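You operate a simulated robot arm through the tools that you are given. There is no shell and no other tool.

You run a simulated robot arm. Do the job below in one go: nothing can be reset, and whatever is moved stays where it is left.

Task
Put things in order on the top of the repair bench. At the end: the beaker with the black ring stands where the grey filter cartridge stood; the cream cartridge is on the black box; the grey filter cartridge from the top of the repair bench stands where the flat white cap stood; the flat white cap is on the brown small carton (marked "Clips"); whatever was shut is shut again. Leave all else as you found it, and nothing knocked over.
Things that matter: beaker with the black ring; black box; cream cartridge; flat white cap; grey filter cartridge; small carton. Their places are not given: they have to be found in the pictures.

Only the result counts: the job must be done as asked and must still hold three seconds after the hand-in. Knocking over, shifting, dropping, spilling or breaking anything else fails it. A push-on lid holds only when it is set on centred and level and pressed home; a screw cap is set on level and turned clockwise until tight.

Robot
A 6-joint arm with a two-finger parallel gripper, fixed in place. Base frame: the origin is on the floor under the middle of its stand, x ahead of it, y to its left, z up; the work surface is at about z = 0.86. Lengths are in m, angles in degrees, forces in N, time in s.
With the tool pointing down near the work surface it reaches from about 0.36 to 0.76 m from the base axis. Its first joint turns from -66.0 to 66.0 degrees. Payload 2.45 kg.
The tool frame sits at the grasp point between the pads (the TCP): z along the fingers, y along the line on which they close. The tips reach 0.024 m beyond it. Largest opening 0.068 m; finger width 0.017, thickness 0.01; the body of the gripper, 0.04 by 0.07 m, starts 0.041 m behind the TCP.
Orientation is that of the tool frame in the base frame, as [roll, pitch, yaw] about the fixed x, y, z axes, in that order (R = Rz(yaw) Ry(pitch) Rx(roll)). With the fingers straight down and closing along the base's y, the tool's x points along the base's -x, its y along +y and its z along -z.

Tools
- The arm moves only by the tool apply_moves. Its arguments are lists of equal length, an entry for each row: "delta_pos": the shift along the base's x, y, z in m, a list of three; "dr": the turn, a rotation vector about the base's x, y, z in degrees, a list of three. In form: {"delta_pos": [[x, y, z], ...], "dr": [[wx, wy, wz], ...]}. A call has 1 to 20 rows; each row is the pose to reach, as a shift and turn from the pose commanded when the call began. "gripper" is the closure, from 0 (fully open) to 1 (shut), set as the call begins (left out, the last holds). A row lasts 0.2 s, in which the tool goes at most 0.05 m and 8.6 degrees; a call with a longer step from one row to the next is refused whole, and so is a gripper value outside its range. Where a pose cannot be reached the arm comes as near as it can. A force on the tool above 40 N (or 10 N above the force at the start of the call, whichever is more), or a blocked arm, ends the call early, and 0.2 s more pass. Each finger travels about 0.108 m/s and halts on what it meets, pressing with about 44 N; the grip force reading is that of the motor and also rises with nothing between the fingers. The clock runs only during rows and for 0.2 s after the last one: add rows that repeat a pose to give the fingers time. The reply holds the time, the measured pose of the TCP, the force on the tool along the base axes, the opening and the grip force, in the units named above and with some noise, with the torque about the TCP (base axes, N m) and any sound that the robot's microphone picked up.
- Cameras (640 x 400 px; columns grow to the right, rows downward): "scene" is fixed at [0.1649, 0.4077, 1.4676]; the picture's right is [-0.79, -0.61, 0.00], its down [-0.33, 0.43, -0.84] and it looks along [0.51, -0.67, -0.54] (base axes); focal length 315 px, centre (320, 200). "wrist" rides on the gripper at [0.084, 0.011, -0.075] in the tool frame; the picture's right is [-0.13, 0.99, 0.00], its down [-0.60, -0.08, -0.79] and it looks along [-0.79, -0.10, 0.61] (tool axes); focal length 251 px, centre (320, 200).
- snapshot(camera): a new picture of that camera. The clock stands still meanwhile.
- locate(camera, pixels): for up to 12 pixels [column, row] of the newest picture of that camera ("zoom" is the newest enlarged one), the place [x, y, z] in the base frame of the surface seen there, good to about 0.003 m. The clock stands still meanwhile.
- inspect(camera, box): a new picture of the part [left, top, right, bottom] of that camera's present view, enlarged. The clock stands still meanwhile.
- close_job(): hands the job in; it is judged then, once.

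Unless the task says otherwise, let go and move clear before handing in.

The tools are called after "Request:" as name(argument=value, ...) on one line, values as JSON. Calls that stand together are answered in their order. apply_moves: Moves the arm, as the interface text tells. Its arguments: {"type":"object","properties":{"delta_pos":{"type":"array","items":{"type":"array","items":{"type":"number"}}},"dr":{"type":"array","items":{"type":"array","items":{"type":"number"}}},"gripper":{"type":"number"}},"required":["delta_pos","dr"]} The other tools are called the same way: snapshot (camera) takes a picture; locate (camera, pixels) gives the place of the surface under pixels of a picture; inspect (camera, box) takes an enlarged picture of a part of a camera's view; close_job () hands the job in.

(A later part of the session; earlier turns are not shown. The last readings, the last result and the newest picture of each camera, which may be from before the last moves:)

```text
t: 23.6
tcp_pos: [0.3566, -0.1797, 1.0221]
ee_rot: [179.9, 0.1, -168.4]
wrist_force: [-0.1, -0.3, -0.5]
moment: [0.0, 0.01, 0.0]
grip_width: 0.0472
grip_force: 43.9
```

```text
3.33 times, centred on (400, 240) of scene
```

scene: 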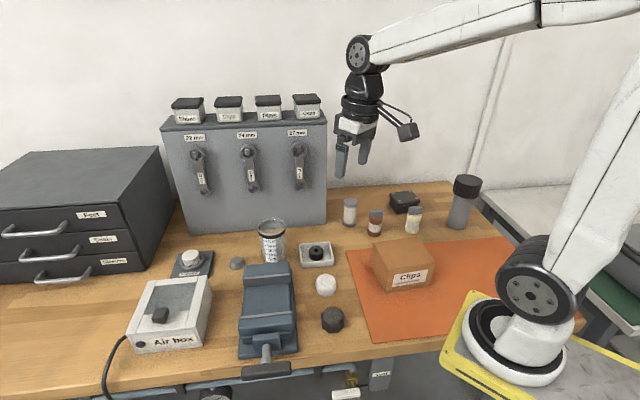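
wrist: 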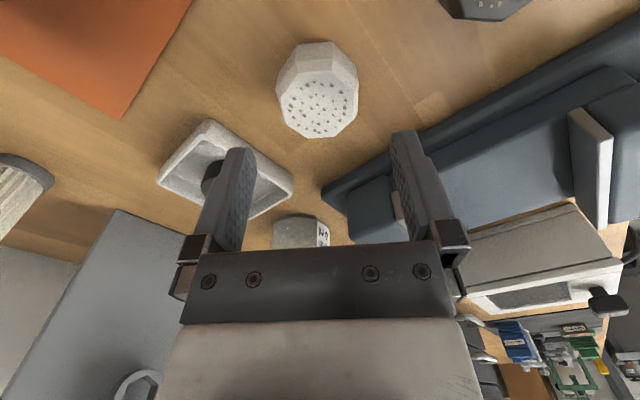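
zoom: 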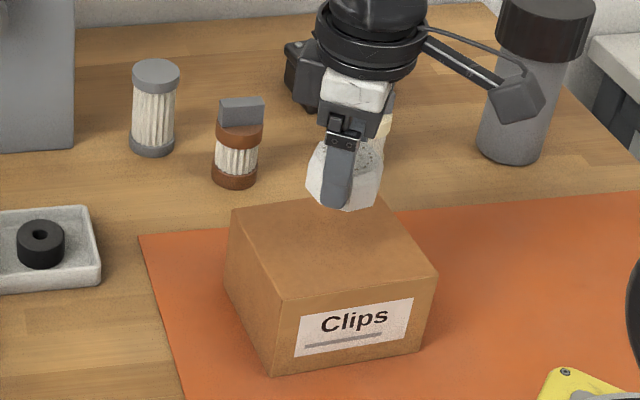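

The cap hangs over the carton and the wrist load is steady. I'll lower it to just above the carton top.

Request:
apply_moves(delta_pos=[[0, 0, -0.015], [0, 0, -0.03], [0, 0, -0.04], [0, 0, -0.0455], [0, 0, -0.0455]], dr=[[0, 0, 0], [0, 0, 0], [0, 0, 0], [0, 0, 0], [0, 0, 0]])

Request:
inspect(camera="scene", box=[370, 220, 430, 270])

```text
t: 24.8
tcp_pos: [0.3576, -0.1776, 0.9758]
ee_rot: [-180.0, 0.0, -168.5]
wrist_force: [0.2, 0.6, 0.1]
moment: [-0.01, -0.02, 0.0]
grip_width: 0.0473
grip_force: 44.0
```

```text
8.00 times, centred on (400, 245) of scene
```

zoom: 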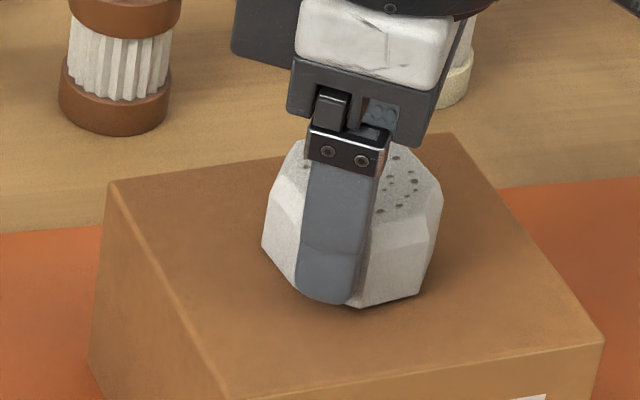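

The cap is still a couple of millimetres above the carton with no contact force. I'll lower in 1 mm steps and watch the vertical force.

Request:
apply_moves(delta_pos=[[0, 0, -0.001], [0, 0, -0.002], [0, 0, -0.002]], dr=[[0, 0, 0], [0, 0, 0], [0, 0, 0]])

Request:
apply_moves(delta_pos=[[0, 0, -0.0005], [0, 0, -0.001], [0, 0, -0.001]], dr=[[0, 0, 0], [0, 0, 0], [0, 0, 0]])

```text
t: 25.6
tcp_pos: [0.3577, -0.1785, 0.9745]
ee_rot: [-180.0, 0.1, -168.5]
wrist_force: [-0.1, -0.8, 2.5]
moment: [0.02, 0.0, 0.0]
grip_width: 0.0469
grip_force: 43.8
```

```text
t: 26.4
tcp_pos: [0.3582, -0.1771, 0.9737]
ee_rot: [-179.9, 0.1, -168.5]
wrist_force: [-2.2, 6.0, 25.1]
moment: [0.22, 0.07, -0.01]
grip_width: 0.0471
grip_force: 43.8
```

Vertical force rose to 25 N, so the cap is down on the carton. I'll ease up 0.8 mm to unload it, then open the fingers.

Request:
apply_moves(delta_pos=[[0, 0, 0.0008], [0, 0, 0.0008]], dr=[[0, 0, 0], [0, 0, 0]])

Request:
apply_moves(delta_pos=[[0, 0, 0], [0, 0, 0], [0, 0, 0]], dr=[[0, 0, 0], [0, 0, 0], [0, 0, 0]], gripper=0)

Request:
inspect(camera="scene", box=[360, 215, 450, 300])

```text
t: 27.0
tcp_pos: [0.3566, -0.1781, 0.9743]
ee_rot: [179.9, 0.1, -168.5]
wrist_force: [-0.7, 0.7, 8.9]
moment: [0.04, -0.02, -0.03]
grip_width: 0.0473
grip_force: 43.7
```

```text
t: 27.8
tcp_pos: [0.3587, -0.1775, 0.9754]
ee_rot: [-180.0, 0.2, -168.4]
wrist_force: [-0.6, 0.0, 0.4]
moment: [0.01, 0.0, 0.01]
grip_width: 0.0679
grip_force: 0.0
```

```text
4.71 times, centred on (405, 258) of scene
```

zoom: 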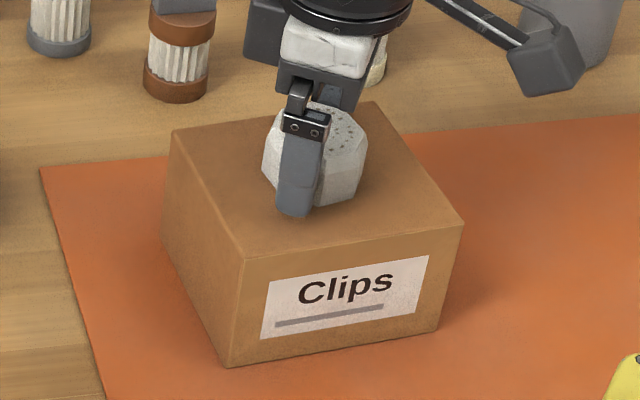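

The cap stands free on the carton and the fingers are open. I'll rise straight up, then move to view the grey cartridge.

Request:
apply_moves(delta_pos=[[0, 0, 0.03], [0, 0, 0.07], [0, 0, 0.11], [0.03, -0.015, 0.11], [0.06, -0.035, 0.11], [0.09, -0.055, 0.1], [0.11, -0.075, 0.09], [0.11, -0.085, 0.09], [0.11, -0.085, 0.09]], dr=[[0, 0, 0], [0, 0, 0], [0, 0, 0], [0, 0, -3], [0, 0, -6], [0, 0, -9], [0, 0, -11.5], [0, 0, -11.5], [0, 0, -11.5]])

Request:
snapshot(camera="wrist")

Request:
snapshot(camera="scene")

```text
t: 29.8
tcp_pos: [0.4679, -0.2625, 1.062]
ee_rot: [-179.9, -0.1, 179.9]
wrist_force: [-0.3, 0.3, 0.6]
moment: [0.0, 0.01, -0.01]
grip_width: 0.0679
grip_force: 0.0
```

```text
taken
```

wrist: 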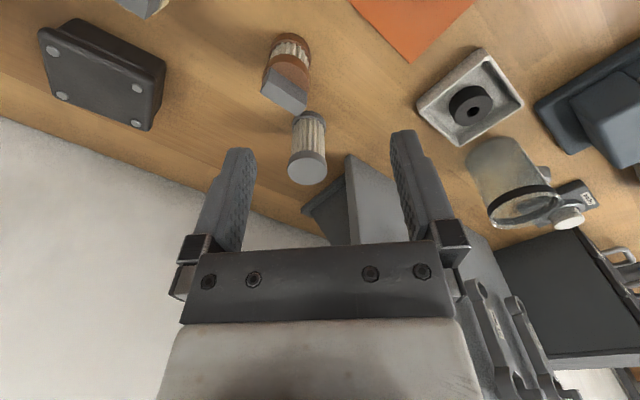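

```text
taken
```

scene: 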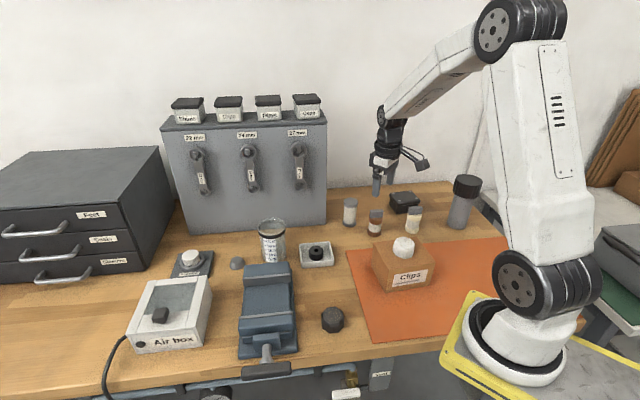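

Request:
inspect(camera="wrist", box=[260, 90, 360, 200])

Request:
locate(camera="zoom", pixels=[[313, 260], [258, 262], [370, 250], [310, 215], [318, 312], [275, 225], [355, 222], [275, 300], [355, 298], [315, 85], [340, 150], [290, 100]])

Request:
inspect(camera="scene", box=[330, 190, 370, 230])

Request:
locate(camera="zoom", pixels=[[320, 90], [250, 95], [390, 95], [320, 60], [320, 130], [320, 330], [320, 360], [250, 320], [385, 320], [320, 200]])

```text
3.64 times, centred on (310, 145) of wrist
```

zoom: 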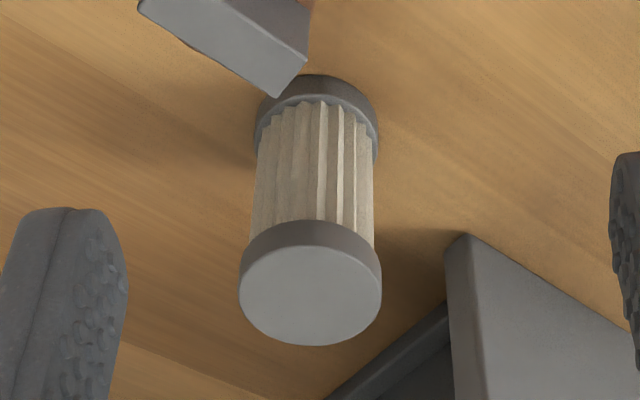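

```text
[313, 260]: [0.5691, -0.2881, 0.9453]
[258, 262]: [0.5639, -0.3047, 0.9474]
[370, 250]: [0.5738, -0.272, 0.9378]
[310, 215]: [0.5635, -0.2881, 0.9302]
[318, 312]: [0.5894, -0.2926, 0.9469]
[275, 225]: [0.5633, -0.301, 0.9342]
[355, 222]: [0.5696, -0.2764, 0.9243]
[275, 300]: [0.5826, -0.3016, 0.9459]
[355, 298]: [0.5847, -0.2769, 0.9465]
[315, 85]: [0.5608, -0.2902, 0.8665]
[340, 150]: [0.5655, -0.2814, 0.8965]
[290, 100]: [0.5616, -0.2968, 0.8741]
```

```text
10.00 times, centred on (350, 210) of scene
```

zoom: 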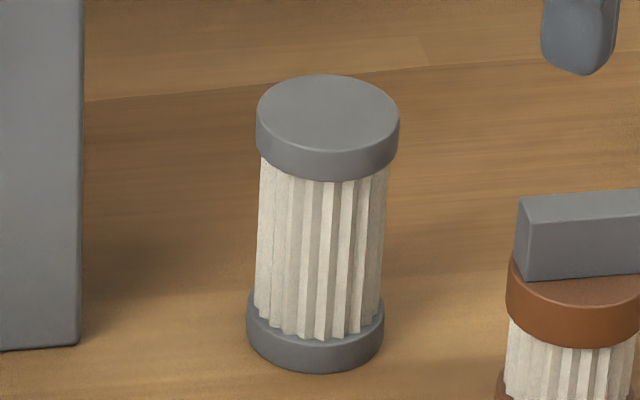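

```text
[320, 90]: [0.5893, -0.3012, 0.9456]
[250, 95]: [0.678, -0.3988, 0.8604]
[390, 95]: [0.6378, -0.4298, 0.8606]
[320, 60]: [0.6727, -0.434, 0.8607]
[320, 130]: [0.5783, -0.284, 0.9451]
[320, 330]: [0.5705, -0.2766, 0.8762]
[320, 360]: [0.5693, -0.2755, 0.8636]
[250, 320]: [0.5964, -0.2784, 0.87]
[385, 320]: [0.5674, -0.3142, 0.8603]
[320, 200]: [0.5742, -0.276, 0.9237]
```

The grey cartridge measures about 0.043 m across, centred near (0.581, -0.2915), with its top at 0.9455. I'll check how close the tool board and the brown cartridge are before going in.

Request:
locate(camera="scene", pixels=[[322, 215], [322, 180], [300, 215], [250, 222], [190, 228], [320, 125], [375, 214], [368, 233], [380, 231], [374, 236], [367, 222], [383, 222]])

Request:
locate(camera="wrist", pixels=[[285, 95], [270, 97], [300, 107], [300, 42], [350, 165], [345, 200], [360, 190], [467, 105], [505, 160], [520, 205]])

```text
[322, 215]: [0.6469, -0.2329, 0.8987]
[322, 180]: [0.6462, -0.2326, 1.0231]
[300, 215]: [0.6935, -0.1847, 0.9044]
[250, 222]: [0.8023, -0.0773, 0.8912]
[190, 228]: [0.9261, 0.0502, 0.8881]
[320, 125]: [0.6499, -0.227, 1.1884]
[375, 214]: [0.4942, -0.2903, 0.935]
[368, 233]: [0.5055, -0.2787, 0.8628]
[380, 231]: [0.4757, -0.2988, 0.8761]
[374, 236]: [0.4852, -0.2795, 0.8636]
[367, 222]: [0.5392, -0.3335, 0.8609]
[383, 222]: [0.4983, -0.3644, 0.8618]
```

```text
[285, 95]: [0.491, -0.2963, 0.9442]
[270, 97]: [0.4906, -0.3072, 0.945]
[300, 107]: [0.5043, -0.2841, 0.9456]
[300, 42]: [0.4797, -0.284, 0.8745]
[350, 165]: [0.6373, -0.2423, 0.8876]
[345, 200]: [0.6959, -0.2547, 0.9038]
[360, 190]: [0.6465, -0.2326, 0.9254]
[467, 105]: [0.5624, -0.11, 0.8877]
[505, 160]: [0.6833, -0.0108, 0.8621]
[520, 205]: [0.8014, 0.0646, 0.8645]
```

The tool board is a diagonal plate whose near end is at about (0.637, -0.242), about 5 cm from the grey cartridge's surface, and the brown cartridge is near (0.49, -0.296). Both leave room for the fingers along y, so I'll move above the grey cartridge.

Request:
apply_moves(delta_pos=[[0.04, -0.01, 0.0], [0.08, -0.02, 0.0], [0.113, -0.029, 0.0], [0.113, -0.029, -0.03], [0.113, -0.029, -0.05], [0.113, -0.029, -0.05]], dr=[[0, 0, 0], [0, 0, 0], [0, 0, 0], [0, 0, 0], [0, 0, 0], [0, 0, 0]])

Request:
snapshot(camera="wrist")

Request:
inspect(camera="scene", box=[300, 140, 420, 240])

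```text
t: 31.2
tcp_pos: [0.5808, -0.2916, 1.0142]
ee_rot: [-180.0, 0.0, 180.0]
wrist_force: [0.0, 1.2, -0.6]
moment: [-0.04, -0.01, 0.01]
grip_width: 0.0679
grip_force: 0.0
```

```text
taken
```

wrist: 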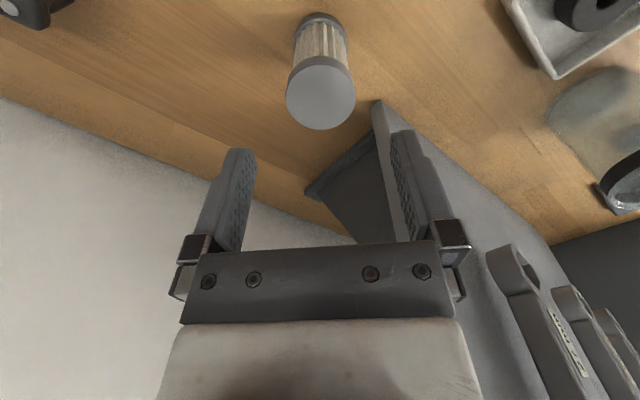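

```text
4.00 times, centred on (360, 190) of scene
```

zoom: 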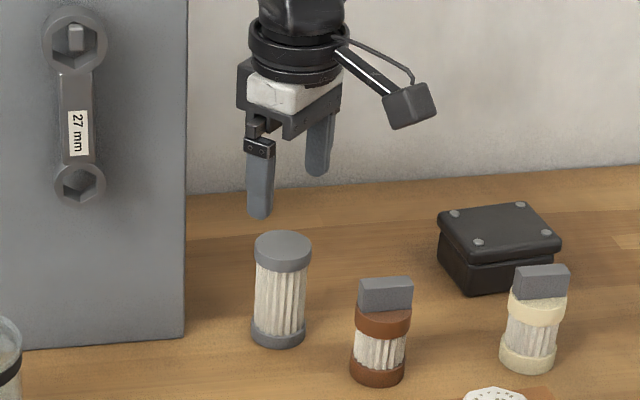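

In the wrist view the grey cartridge's top is at (321,95), on the midline between the fingers. I'll confirm its place with a locate.

Request:
locate(camera="wrist", pixels=[[321, 95], [290, 95], [352, 95], [321, 125], [321, 68], [375, 105], [385, 130]])

```text
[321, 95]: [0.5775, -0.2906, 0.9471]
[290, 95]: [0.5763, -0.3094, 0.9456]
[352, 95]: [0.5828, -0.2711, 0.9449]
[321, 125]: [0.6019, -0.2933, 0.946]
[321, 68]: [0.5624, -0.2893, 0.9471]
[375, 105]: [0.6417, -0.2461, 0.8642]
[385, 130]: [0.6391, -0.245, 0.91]
```

The top spans x 0.562 to 0.602 about y -0.2906, which matches my target. I'll descend to z ≈ 0.930 around the upper ring and close.

Request:
apply_moves(delta_pos=[[0, 0, -0.03], [0, 0, -0.055], [0, 0, -0.075], [0, 0, -0.084], [0, 0, -0.084]], dr=[[0, 0, 0], [0, 0, 0], [0, 0, 0], [0, 0, 0], [0, 0, 0]])

Request:
apply_moves(delta_pos=[[0, 0, 0], [0, 0, 0], [0, 0, 0], [0, 0, 0]], dr=[[0, 0, 0], [0, 0, 0], [0, 0, 0], [0, 0, 0]], gripper=1)

Request:
inspect(camera="scene", box=[310, 160, 400, 240])

```text
t: 32.4
tcp_pos: [0.5807, -0.2931, 0.9291]
ee_rot: [180.0, 0.1, 180.0]
wrist_force: [-0.5, 0.0, 0.5]
moment: [-0.01, 0.03, 0.0]
grip_width: 0.068
grip_force: 0.0
```

```text
t: 33.4
tcp_pos: [0.5811, -0.292, 0.9297]
ee_rot: [179.9, 0.2, 180.0]
wrist_force: [-0.2, 0.6, 0.2]
moment: [0.01, 0.03, 0.0]
grip_width: 0.0423
grip_force: 44.0
```

```text
5.00 times, centred on (355, 200) of scene
```

zoom: 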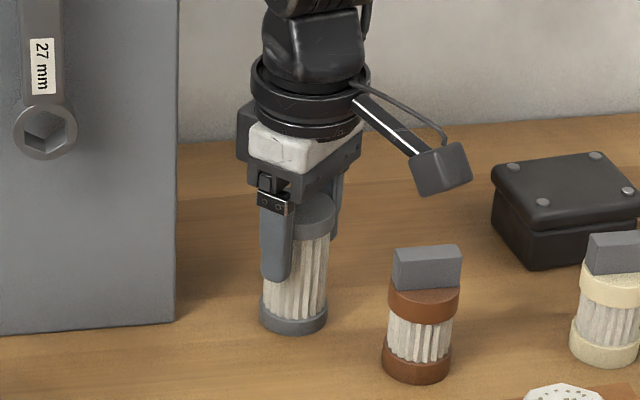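

The grip reads 44 N at 0.0423 m, so the grey cartridge is held, and its spot was (0.581, -0.292). I'll lift it and carry it to above the cap's old place at (0.4805, -0.0285).

Request:
apply_moves(delta_pos=[[0, 0, 0.015], [0, 0, 0.045], [0, 0, 0.08], [0, 0, 0.115], [-0.01, 0.025, 0.12], [-0.024, 0.062, 0.12], [-0.038, 0.1, 0.12], [-0.052, 0.138, 0.12], [-0.066, 0.176, 0.12], [-0.08, 0.213, 0.12], [-0.093, 0.245, 0.12], [-0.1005, 0.2635, 0.12], [-0.1005, 0.2635, 0.12]], dr=[[0, 0, 0], [0, 0, 0], [0, 0, 0], [0, 0, 0], [0, 0, 0], [0, 0, 0], [0, 0, 0], [0, 0, 0], [0, 0, 0], [0, 0, 0], [0, 0, 0], [0, 0, 0], [0, 0, 0]])

Request:
snapshot(camera="scene")

Request:
inspect(camera="scene", box=[270, 210, 390, 320])

```text
t: 36.2
tcp_pos: [0.4801, -0.0294, 1.0484]
ee_rot: [180.0, 0.1, 180.0]
wrist_force: [-0.7, 0.2, -1.3]
moment: [-0.01, 0.01, -0.01]
grip_width: 0.0419
grip_force: 44.2
```

```text
taken
```

scene: 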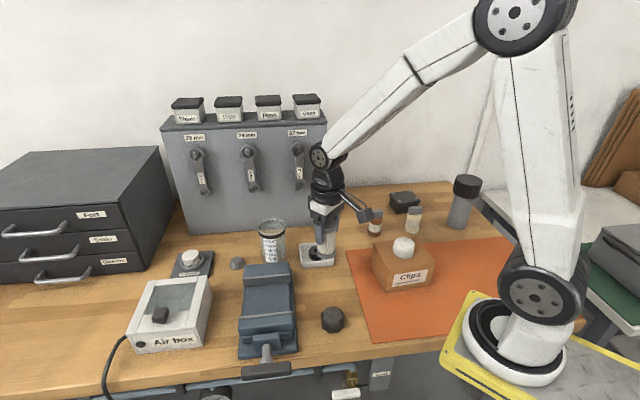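

```text
3.64 times, centred on (330, 265) of scene
```

zoom: 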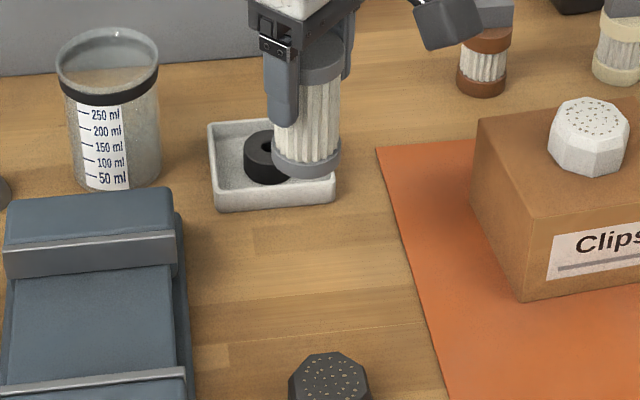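

The cartridge hangs upright above the empty spot. I'll lower it to just above the bench.

Request:
apply_moves(delta_pos=[[0, 0, -0.03], [0, 0, -0.06], [0, 0, -0.09], [0, 0, -0.108], [0, 0, -0.116], [0, 0, -0.116]], dr=[[0, 0, 0], [0, 0, 0], [0, 0, 0], [0, 0, 0], [0, 0, 0], [0, 0, 0]])

Request:
apply_moves(delta_pos=[[0, 0, -0.001], [0, 0, -0.002], [0, 0, -0.002]], dr=[[0, 0, 0], [0, 0, 0], [0, 0, 0]])

Request:
inspect(camera="scene", box=[285, 230, 365, 310])

```text
t: 37.6
tcp_pos: [0.4808, -0.0282, 0.9325]
ee_rot: [180.0, 0.1, -180.0]
wrist_force: [0.4, -0.8, -0.8]
moment: [0.0, 0.0, 0.0]
grip_width: 0.0417
grip_force: 44.0
```

```text
t: 38.4
tcp_pos: [0.4807, -0.0287, 0.9312]
ee_rot: [-180.0, 0.2, -180.0]
wrist_force: [0.0, 1.1, 10.4]
moment: [0.22, 0.11, 0.05]
grip_width: 0.0412
grip_force: 44.1
```

```text
5.00 times, centred on (325, 270) of scene
```

zoom: 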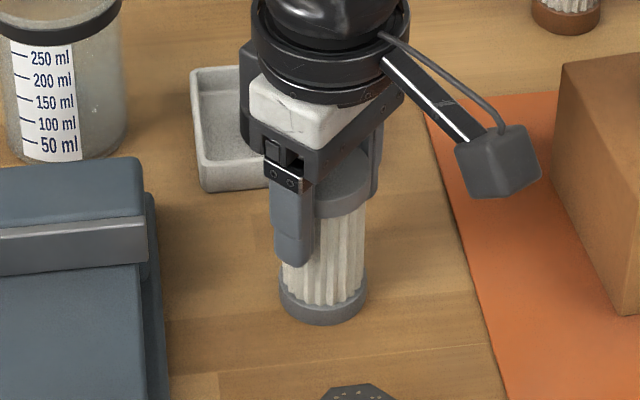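

The vertical force is 10 N, so the cartridge is touching the bench. I'll ease off slightly and open the fingers.

Request:
apply_moves(delta_pos=[[0, 0, 0.0003], [0, 0, 0.0003]], dr=[[0, 0, 0], [0, 0, 0]])

Request:
apply_moves(delta_pos=[[0, 0, 0], [0, 0, 0], [0, 0, 0]], dr=[[0, 0, 0], [0, 0, 0], [0, 0, 0]], gripper=0)

Request:
apply_moves(delta_pos=[[0, 0, 0.03], [0, 0, 0.07], [0, 0, 0.11], [0, 0, 0.13]], dr=[[0, 0, 0], [0, 0, 0], [0, 0, 0], [0, 0, 0]])

Request:
snapshot(camera="scene")

Request:
snapshot(camera="wrist")

```text
t: 39.0
tcp_pos: [0.4797, -0.0288, 0.9304]
ee_rot: [-179.9, 0.1, -180.0]
wrist_force: [0.9, -0.2, 2.6]
moment: [0.01, -0.19, -0.02]
grip_width: 0.0403
grip_force: 44.2
```

```text
t: 39.8
tcp_pos: [0.4803, -0.0281, 0.9313]
ee_rot: [180.0, 0.0, -180.0]
wrist_force: [0.3, -0.2, -0.6]
moment: [0.01, -0.03, -0.03]
grip_width: 0.0679
grip_force: 0.1
```

```text
t: 40.8
tcp_pos: [0.4774, -0.0284, 1.0609]
ee_rot: [-180.0, -0.1, 179.9]
wrist_force: [0.7, -1.1, -0.5]
moment: [0.0, 0.02, 0.0]
grip_width: 0.0681
grip_force: 0.1
```

```text
taken
```

scene: 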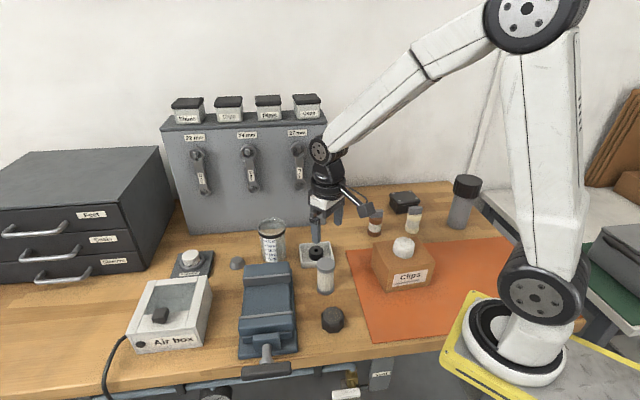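

```text
taken
```

wrist: 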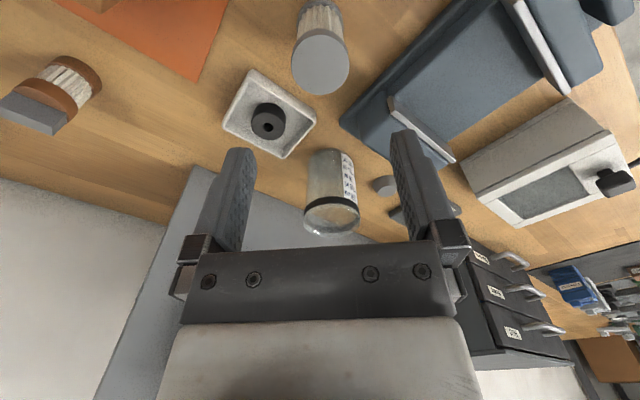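

The grey cartridge now stands at the cap's old place, near scene pixel (325,275). I'll confirm its position, and take measurements of the beaker.

Request:
inspect(camera="scene", box=[290, 245, 360, 305])

Request:
locate(camera="wrist", pixels=[[320, 64], [293, 64], [347, 64], [320, 90], [320, 40]])

Request:
inspect(camera="wrist", box=[290, 140, 375, 245])

Request:
locate(camera="zoom", pixels=[[320, 335], [320, 260], [240, 250], [400, 250], [233, 240], [412, 235], [320, 205], [320, 375], [320, 100], [350, 150], [400, 180], [225, 340]])

Request:
inspect(camera="scene", box=[245, 210, 305, 275])

```text
6.67 times, centred on (325, 275) of scene
```

zoom: 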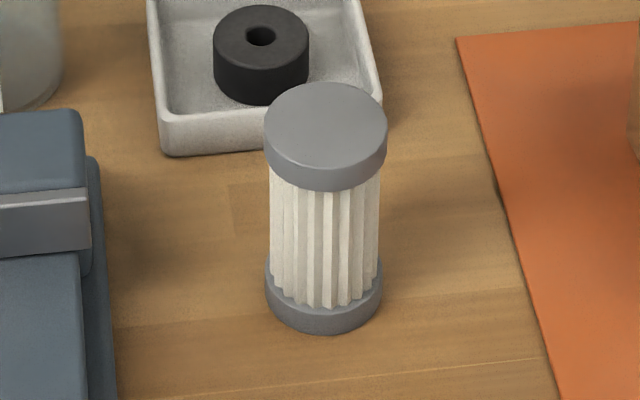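

```text
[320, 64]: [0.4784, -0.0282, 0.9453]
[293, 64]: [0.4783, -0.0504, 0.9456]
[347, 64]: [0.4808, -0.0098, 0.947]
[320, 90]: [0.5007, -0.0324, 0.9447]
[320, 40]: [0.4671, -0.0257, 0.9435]
```

```text
3.81 times, centred on (332, 192) of wrist
```

zoom: 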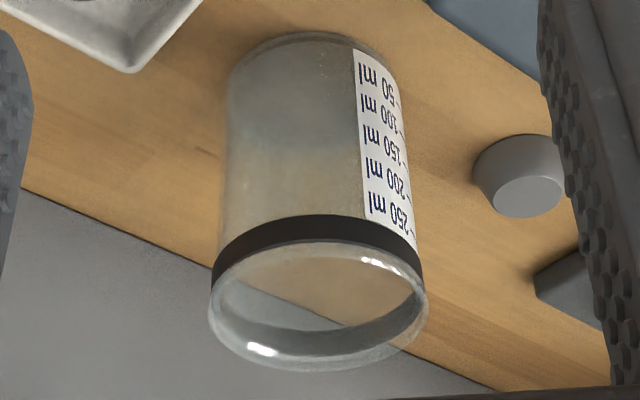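

```text
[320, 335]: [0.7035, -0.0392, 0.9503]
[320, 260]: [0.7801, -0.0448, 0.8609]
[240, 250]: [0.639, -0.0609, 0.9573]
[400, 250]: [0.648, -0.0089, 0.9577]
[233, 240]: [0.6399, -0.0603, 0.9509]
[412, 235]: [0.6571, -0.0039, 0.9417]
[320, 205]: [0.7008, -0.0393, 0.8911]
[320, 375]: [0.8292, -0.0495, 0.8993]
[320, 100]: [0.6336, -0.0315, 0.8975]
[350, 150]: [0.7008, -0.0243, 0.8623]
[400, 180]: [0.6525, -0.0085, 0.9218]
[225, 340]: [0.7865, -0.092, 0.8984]
```

```text
6.15 times, centred on (275, 242) of scene
```

zoom: 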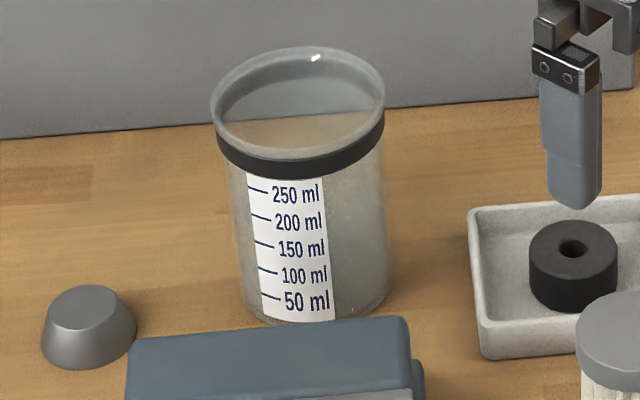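

The grey cartridge's top reads (0.481, -0.029), right on the cap's old centre. The beaker is about 0.070-0.073 m wide, too wide for the 0.068 m opening, so I'll grip its wall with one finger inside and need a closer look from above.

Request:
apply_moves(delta_pos=[[0.03, -0.01, 0.03], [0.06, -0.02, 0.06], [0.09, -0.03, 0.09], [0.1, -0.03, 0.09], [0.1, -0.03, 0.09]], dr=[[0, 0, 0], [0, 0, 0], [0, 0, 0], [0, 0, 0], [0, 0, 0]])

Request:
snapshot(camera="wrist")

Request:
inspect(camera="wrist", box=[260, 60, 400, 190])

```text
t: 42.0
tcp_pos: [0.5794, -0.0605, 1.1526]
ee_rot: [-179.9, 0.2, 180.0]
wrist_force: [-1.3, 0.6, 0.2]
moment: [-0.01, 0.06, 0.0]
grip_width: 0.0682
grip_force: 0.1
```

```text
taken
```

wrist: 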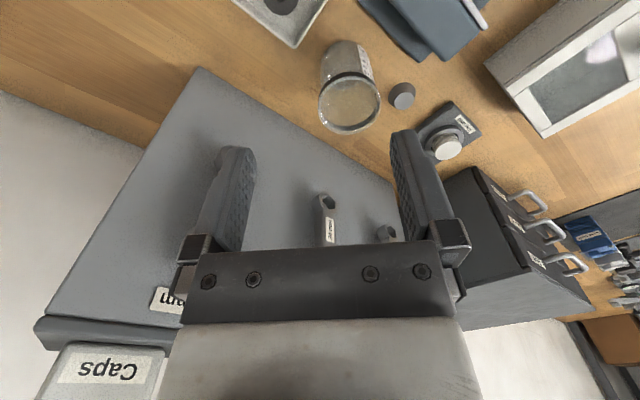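

```text
3.08 times, centred on (330, 125) of wrist
```

zoom: 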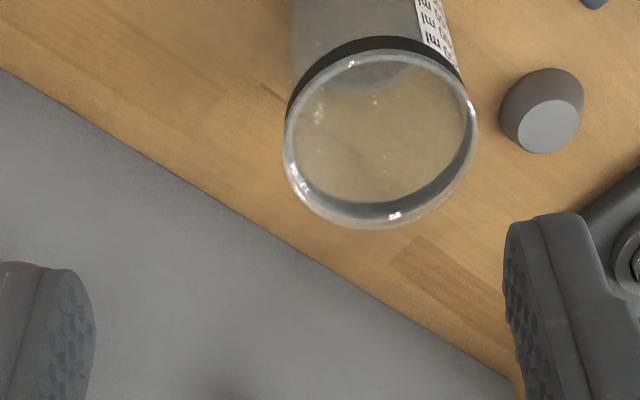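

The beaker is open and looks empty, with its rim ellipse spanning about (285,160) to (477,115) in the enlarged view. I'll locate points round the rim and the ring.

Request:
locate(camera="zoom", pixels=[[286, 150], [290, 170], [310, 205], [350, 224], [395, 220], [440, 200], [470, 150], [474, 115], [455, 80], [420, 58], [380, 52], [330, 70]])

Request:
locate(camera="zoom", pixels=[[293, 100], [320, 62], [380, 42], [430, 50], [458, 72], [395, 205], [330, 190], [455, 170], [400, 130], [380, 170], [350, 110], [540, 130]])

Request:
snapshot(camera="scene")

```text
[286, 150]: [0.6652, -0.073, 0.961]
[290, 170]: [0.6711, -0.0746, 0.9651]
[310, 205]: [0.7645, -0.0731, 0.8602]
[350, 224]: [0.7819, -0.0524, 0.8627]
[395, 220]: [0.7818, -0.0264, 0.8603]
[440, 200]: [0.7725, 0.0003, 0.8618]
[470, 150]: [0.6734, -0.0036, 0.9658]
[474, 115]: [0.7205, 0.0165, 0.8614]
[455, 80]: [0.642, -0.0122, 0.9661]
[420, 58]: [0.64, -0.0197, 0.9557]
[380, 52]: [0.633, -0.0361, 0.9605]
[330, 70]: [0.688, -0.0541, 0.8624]
```

```text
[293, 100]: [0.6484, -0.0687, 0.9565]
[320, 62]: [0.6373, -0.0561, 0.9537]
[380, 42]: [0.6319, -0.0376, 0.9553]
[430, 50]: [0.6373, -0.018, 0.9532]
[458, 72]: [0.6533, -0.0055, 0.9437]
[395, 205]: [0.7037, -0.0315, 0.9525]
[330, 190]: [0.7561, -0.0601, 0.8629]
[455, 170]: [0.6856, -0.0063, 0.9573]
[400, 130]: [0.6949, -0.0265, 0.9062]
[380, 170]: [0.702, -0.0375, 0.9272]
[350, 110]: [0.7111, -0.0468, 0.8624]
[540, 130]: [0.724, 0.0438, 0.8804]
```

```text
taken
```

scene: 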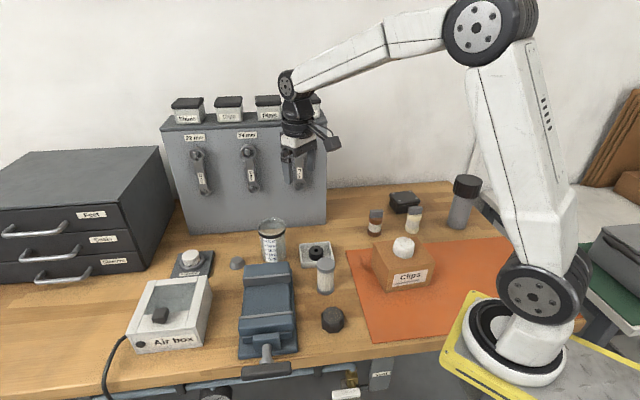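

The rim points fit a circle centred at (0.668, -0.039), outer radius about 0.036, rim top near 0.967. Before going in, I'll check how far the wrist housing at (287,83) sticks out and how far the wrenches stand off the board.

Request:
locate(camera="scene", pixels=[[287, 83], [280, 83], [287, 71], [287, 97], [284, 110], [300, 105], [312, 112], [300, 125], [283, 130], [298, 88], [315, 70], [333, 143]])

Request:
locate(camera="scene", pixels=[[299, 178], [303, 186], [250, 150], [249, 176], [253, 186], [270, 165], [230, 170], [196, 155], [273, 120], [320, 122], [270, 205], [310, 205]])

Request:
inspect(camera="scene", box=[230, 60, 370, 200])

```text
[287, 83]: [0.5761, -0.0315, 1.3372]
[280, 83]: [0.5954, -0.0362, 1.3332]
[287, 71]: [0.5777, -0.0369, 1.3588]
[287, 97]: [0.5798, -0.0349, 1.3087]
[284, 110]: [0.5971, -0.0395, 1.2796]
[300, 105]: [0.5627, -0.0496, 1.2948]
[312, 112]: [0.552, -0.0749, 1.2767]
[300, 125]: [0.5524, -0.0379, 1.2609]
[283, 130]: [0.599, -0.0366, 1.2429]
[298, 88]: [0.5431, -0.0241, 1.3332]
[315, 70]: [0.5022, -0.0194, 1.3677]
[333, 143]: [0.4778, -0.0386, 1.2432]
```

```text
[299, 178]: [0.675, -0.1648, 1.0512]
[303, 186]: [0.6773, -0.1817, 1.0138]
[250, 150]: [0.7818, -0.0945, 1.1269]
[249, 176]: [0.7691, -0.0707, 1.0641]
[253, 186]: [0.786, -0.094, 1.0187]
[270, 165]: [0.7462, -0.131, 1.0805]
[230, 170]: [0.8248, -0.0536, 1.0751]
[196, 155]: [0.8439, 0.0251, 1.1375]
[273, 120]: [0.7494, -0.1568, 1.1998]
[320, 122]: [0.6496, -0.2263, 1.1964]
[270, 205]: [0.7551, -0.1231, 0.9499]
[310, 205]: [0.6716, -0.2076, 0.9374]
```

```text
2.86 times, centred on (300, 130) of scene
```

zoom: 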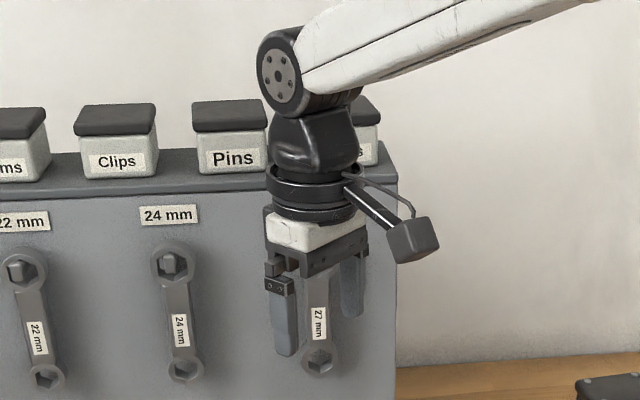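

The wrist is only about ±0.04 m wide and the nearest wrench face is over 0.09 m from the grip point, so gripping the beaker's -y wall is clear. I'll move above that wall at (0.668, -0.073).

Request:
apply_moves(delta_pos=[[0.022, -0.003, -0.025], [0.044, -0.006, -0.05], [0.066, -0.009, -0.075], [0.0886, -0.0125, -0.0926], [0.0886, -0.0125, -0.0926]], dr=[[0, 0, 0], [0, 0, 0], [0, 0, 0], [0, 0, 0], [0, 0, 0]])

Request:
snapshot(camera="wrist")

Request:
inspect(camera="scene", box=[220, 140, 340, 280])

```text
t: 43.2
tcp_pos: [0.6688, -0.0733, 1.057]
ee_rot: [-180.0, 0.1, -180.0]
wrist_force: [0.5, -0.1, -0.7]
moment: [-0.02, 0.02, -0.01]
grip_width: 0.068
grip_force: 0.0
```

```text
taken
```

wrist: 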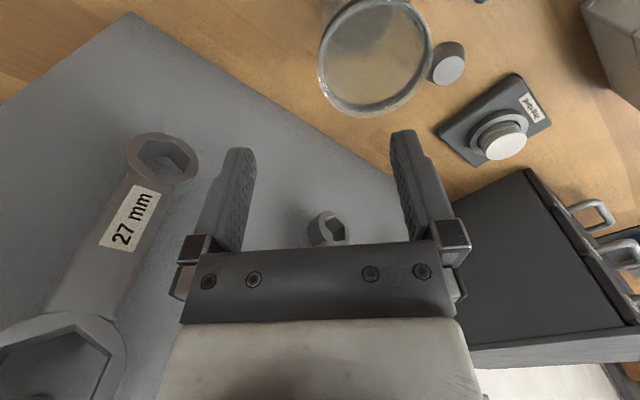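

```text
2.86 times, centred on (280, 210) of scene
```

zoom: 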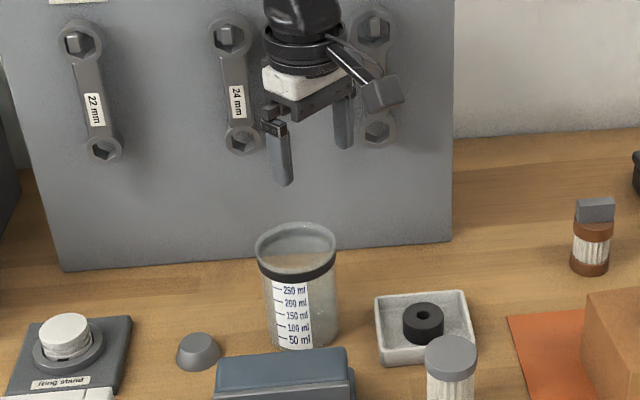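

The beaker's -y wall appears at column 318, almost exactly on the gripper midline. I'll verify with locates on the rim before lowering.

Request:
inspect(camera="wrist", box=[290, 0, 450, 125])

Request:
locate(camera="wrist", pixels=[[319, 55], [318, 62], [320, 75], [325, 88], [335, 100], [350, 111], [370, 113], [395, 108], [415, 92], [428, 72], [431, 50], [425, 25]])

```text
3.20 times, centred on (370, 62) of wrist
```

zoom: 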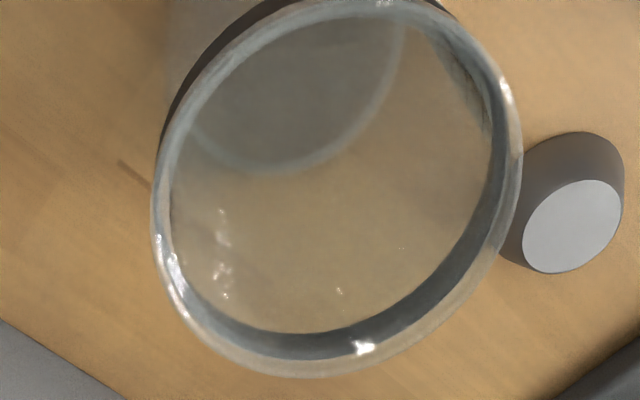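

```text
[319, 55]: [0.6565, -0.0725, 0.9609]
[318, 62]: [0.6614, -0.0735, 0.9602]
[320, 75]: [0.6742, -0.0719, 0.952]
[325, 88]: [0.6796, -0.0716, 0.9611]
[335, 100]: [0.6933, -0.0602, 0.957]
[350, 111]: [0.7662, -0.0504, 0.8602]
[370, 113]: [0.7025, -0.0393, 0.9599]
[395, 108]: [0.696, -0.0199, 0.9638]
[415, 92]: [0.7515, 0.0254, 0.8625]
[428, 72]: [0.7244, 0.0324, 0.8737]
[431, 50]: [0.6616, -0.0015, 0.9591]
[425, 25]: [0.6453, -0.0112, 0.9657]
```

The rim fit holds: wall middle near y = -0.073 and the tool at y = -0.0733. I'll lower so one finger goes inside the beaker and one outside, stopping at z ≈ 0.950.

Request:
apply_moves(delta_pos=[[0, 0, -0.03], [0, 0, -0.055], [0, 0, -0.075], [0, 0, -0.095], [0, 0, -0.107], [0, 0, -0.107]], dr=[[0, 0, 0], [0, 0, 0], [0, 0, 0], [0, 0, 0], [0, 0, 0], [0, 0, 0]])

Request:
inspect(camera="scene", box=[230, 180, 330, 270])

Request:
snapshot(camera="wrist")

```text
t: 44.6
tcp_pos: [0.6686, -0.0725, 0.9505]
ee_rot: [-180.0, 0.2, 180.0]
wrist_force: [-0.4, -0.6, 0.2]
moment: [-0.01, -0.03, 0.0]
grip_width: 0.0678
grip_force: 0.1
```

```text
4.44 times, centred on (280, 225) of scene
```

zoom: 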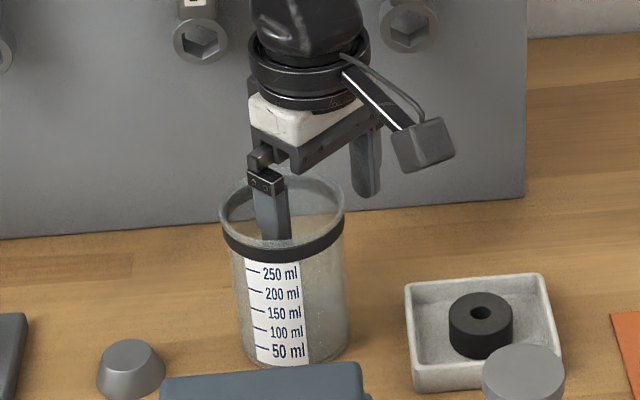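

```text
taken
```

wrist: 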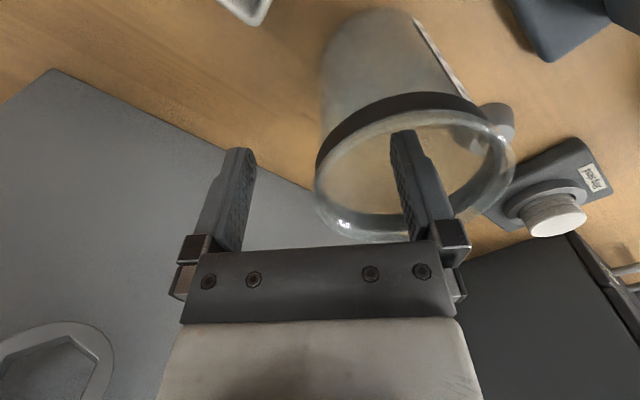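

One finger is inside the beaker and the wall lies midway between the pads. I'll close in stages so the glass isn't bumped.

Request:
apply_moves(delta_pos=[[0, 0, 0], [0, 0, 0]], dr=[[0, 0, 0], [0, 0, 0]], gripper=0.6)

Request:
apply_moves(delta_pos=[[0, 0, 0], [0, 0, 0]], dr=[[0, 0, 0], [0, 0, 0]], gripper=0.85)

Request:
snapshot(camera="wrist")

Request:
inspect(camera="scene", box=[230, 180, 330, 270])

```text
t: 45.2
tcp_pos: [0.6689, -0.0733, 0.9511]
ee_rot: [-180.0, 0.1, -179.9]
wrist_force: [-0.4, -0.4, -0.5]
moment: [0.02, -0.02, -0.02]
grip_width: 0.0273
grip_force: 0.1
```

```text
t: 45.8
tcp_pos: [0.6682, -0.0729, 0.9512]
ee_rot: [-179.9, 0.1, -180.0]
wrist_force: [0.0, 0.4, -0.6]
moment: [0.01, 0.02, -0.03]
grip_width: 0.0103
grip_force: 0.0
```

```text
taken
```

wrist: 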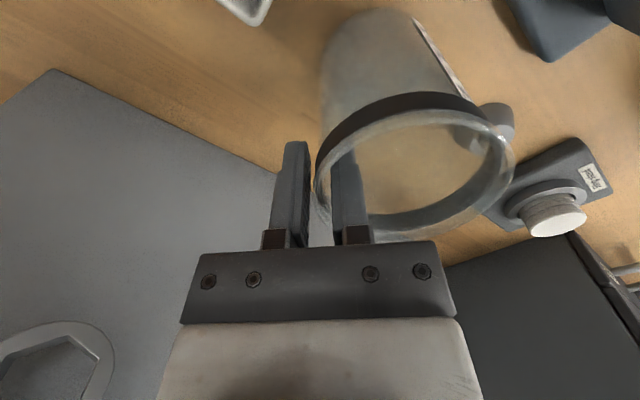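

```text
4.44 times, centred on (280, 225) of scene
```

zoom: 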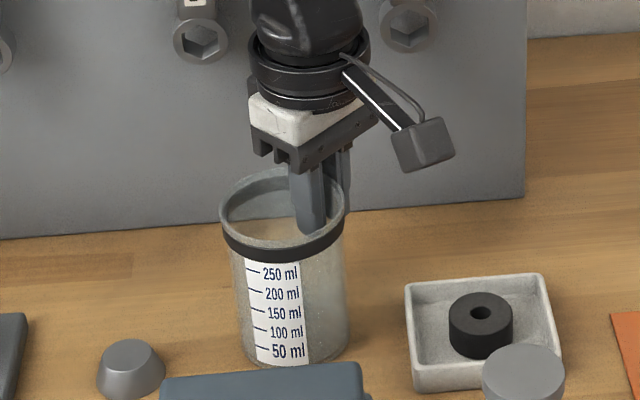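

The gap is now 0.010 m with no contact force, and the rim sits between the pads near (318,180). I'll close the rest of the way and hold.

Request:
apply_moves(delta_pos=[[0, 0, 0], [0, 0, 0], [0, 0, 0], [0, 0, 0]], dr=[[0, 0, 0], [0, 0, 0], [0, 0, 0], [0, 0, 0]], gripper=1)

Request:
snapshot(camera="wrist")

Request:
inspect(camera="scene", box=[230, 180, 330, 270])

```text
t: 46.8
tcp_pos: [0.6684, -0.0721, 0.951]
ee_rot: [179.9, 0.1, 179.9]
wrist_force: [0.1, 0.5, 2.7]
moment: [0.23, -0.04, -0.07]
grip_width: 0.0051
grip_force: 28.2
```

```text
taken
```

wrist: 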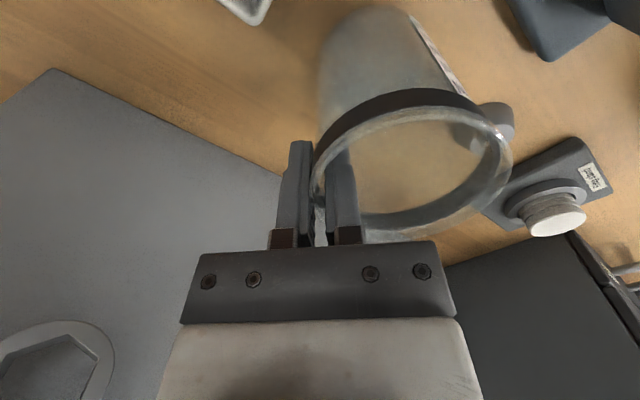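

```text
4.44 times, centred on (280, 225) of scene
```

zoom: 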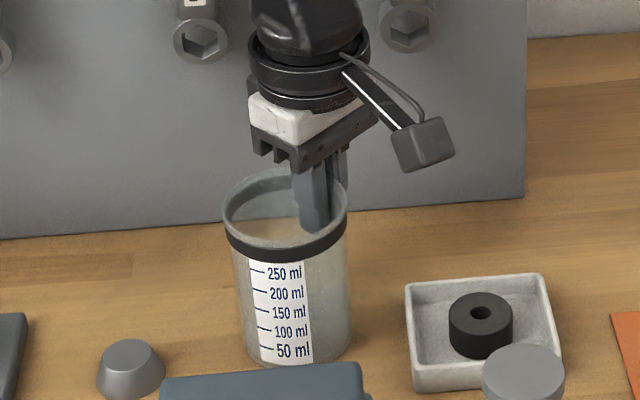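

The fingers stopped at 0.005 m on the glass wall with 28 N, and the beaker moved about 2 mm toward the fingers. I'll hold a moment longer to see the grip settle, then lift a few millimetres as a test.

Request:
apply_moves(delta_pos=[[0, 0, 0], [0, 0, 0], [0, 0, 0], [0, 0, 0], [0, 0, 0]], dr=[[0, 0, 0], [0, 0, 0], [0, 0, 0], [0, 0, 0], [0, 0, 0]])

Request:
apply_moves(delta_pos=[[0, 0, 0.003], [0, 0, 0.007], [0, 0, 0.012], [0, 0, 0.012]], dr=[[0, 0, 0], [0, 0, 0], [0, 0, 0], [0, 0, 0]])

Request:
inspect(camera="scene", box=[230, 180, 330, 270])

Request:
snapshot(camera="wrist")

```text
t: 48.0
tcp_pos: [0.6679, -0.0717, 0.9514]
ee_rot: [-179.9, 0.1, 180.0]
wrist_force: [1.9, -0.9, 5.0]
moment: [0.28, -0.04, -0.09]
grip_width: 0.0047
grip_force: 27.8
```

```text
t: 49.0
tcp_pos: [0.6674, -0.0711, 0.9635]
ee_rot: [-180.0, 0.0, 180.0]
wrist_force: [1.0, -0.8, -1.0]
moment: [-0.03, -0.01, 0.0]
grip_width: 0.005
grip_force: 27.4
```

```text
4.44 times, centred on (280, 225) of scene
```

zoom: 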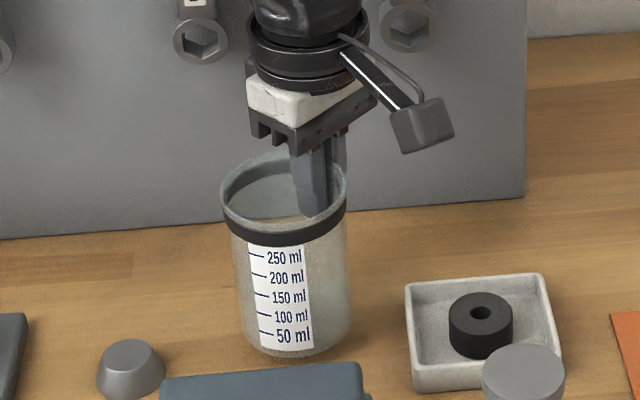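

```text
taken
```

wrist: 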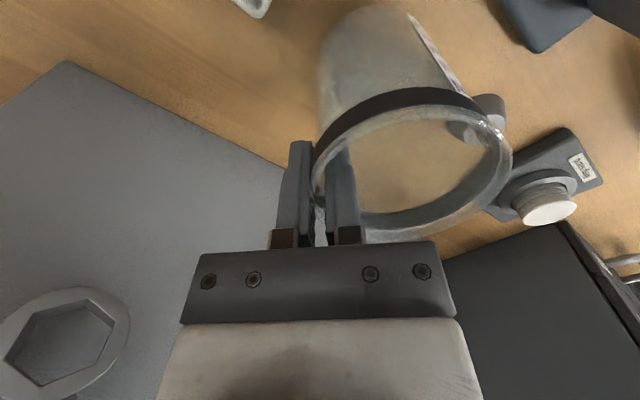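

The beaker lifts with the fingers and stays nearly upright. I'll raise it slowly to clear everything on the bench.

Request:
apply_moves(delta_pos=[[0, 0, 0.01], [0, 0, 0.025], [0, 0, 0.045], [0, 0, 0.065], [0, 0, 0.085], [0, 0, 0.1], [0, 0, 0.11], [0, 0, 0.11]], dr=[[0, 0, 0], [0, 0, 0], [0, 0, 0], [0, 0, 0], [0, 0, 0], [0, 0, 0], [0, 0, 0], [0, 0, 0]])

Request:
inspect(camera="scene", box=[220, 130, 340, 270])

```text
t: 50.8
tcp_pos: [0.6662, -0.0732, 1.075]
ee_rot: [180.0, -0.1, 179.9]
wrist_force: [-0.2, 0.3, -1.1]
moment: [0.0, 0.04, 0.0]
grip_width: 0.005
grip_force: 28.9
```

```text
2.86 times, centred on (280, 200) of scene
```

zoom: 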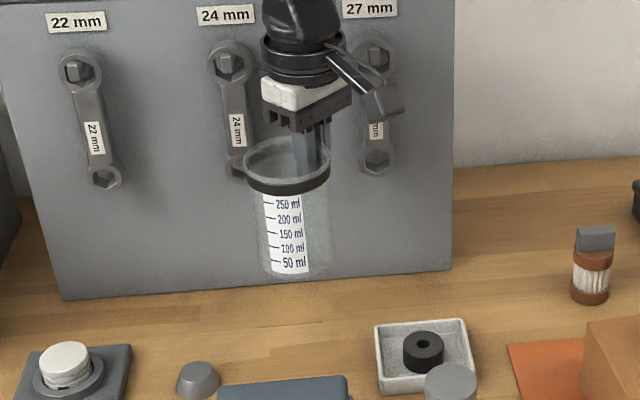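

The beaker hangs level and clear of the bench. I'll swing it out in front of the board first, then along to the grey cartridge's old place.

Request:
apply_moves(delta_pos=[[-0.01, 0, 0], [-0.03, 0, 0], [-0.055, -0.005, 0], [-0.08, -0.015, 0], [-0.1, -0.03, 0], [-0.11, -0.055, 0], [-0.11, -0.085, 0], [-0.11, -0.115, 0], [-0.11, -0.145, 0], [-0.11, -0.175, 0], [-0.11, -0.205, 0], [-0.11, -0.23, 0], [-0.11, -0.248, 0], [-0.11, -0.255, 0], [-0.11, -0.255, 0]], dr=[[0, 0, 0], [0, 0, 0], [0, 0, 0], [0, 0, 0], [0, 0, 0], [0, 0, 0], [0, 0, 0], [0, 0, 0], [0, 0, 0], [0, 0, 0], [0, 0, 0], [0, 0, 0], [0, 0, 0], [0, 0, 0], [0, 0, 0]])

Request:
snapshot(camera="scene")

Request:
snapshot(camera="wrist")

```text
t: 54.0
tcp_pos: [0.5579, -0.3272, 1.0737]
ee_rot: [-180.0, 0.1, -180.0]
wrist_force: [0.0, 0.4, -0.7]
moment: [-0.01, 0.0, 0.02]
grip_width: 0.0045
grip_force: 28.2
```

```text
taken
```

scene: 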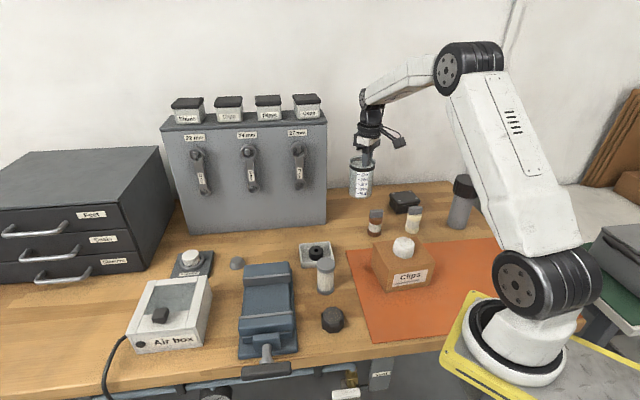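

```text
taken
```

wrist: 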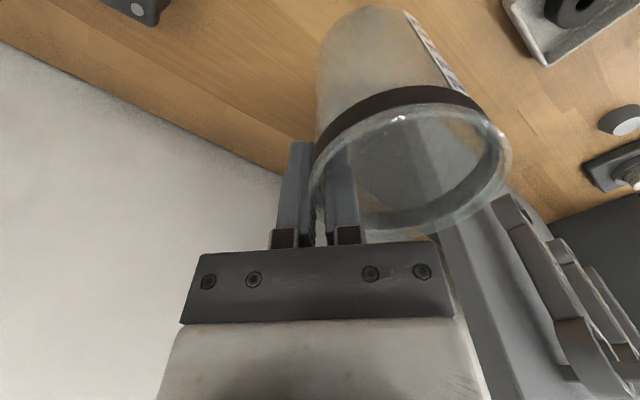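

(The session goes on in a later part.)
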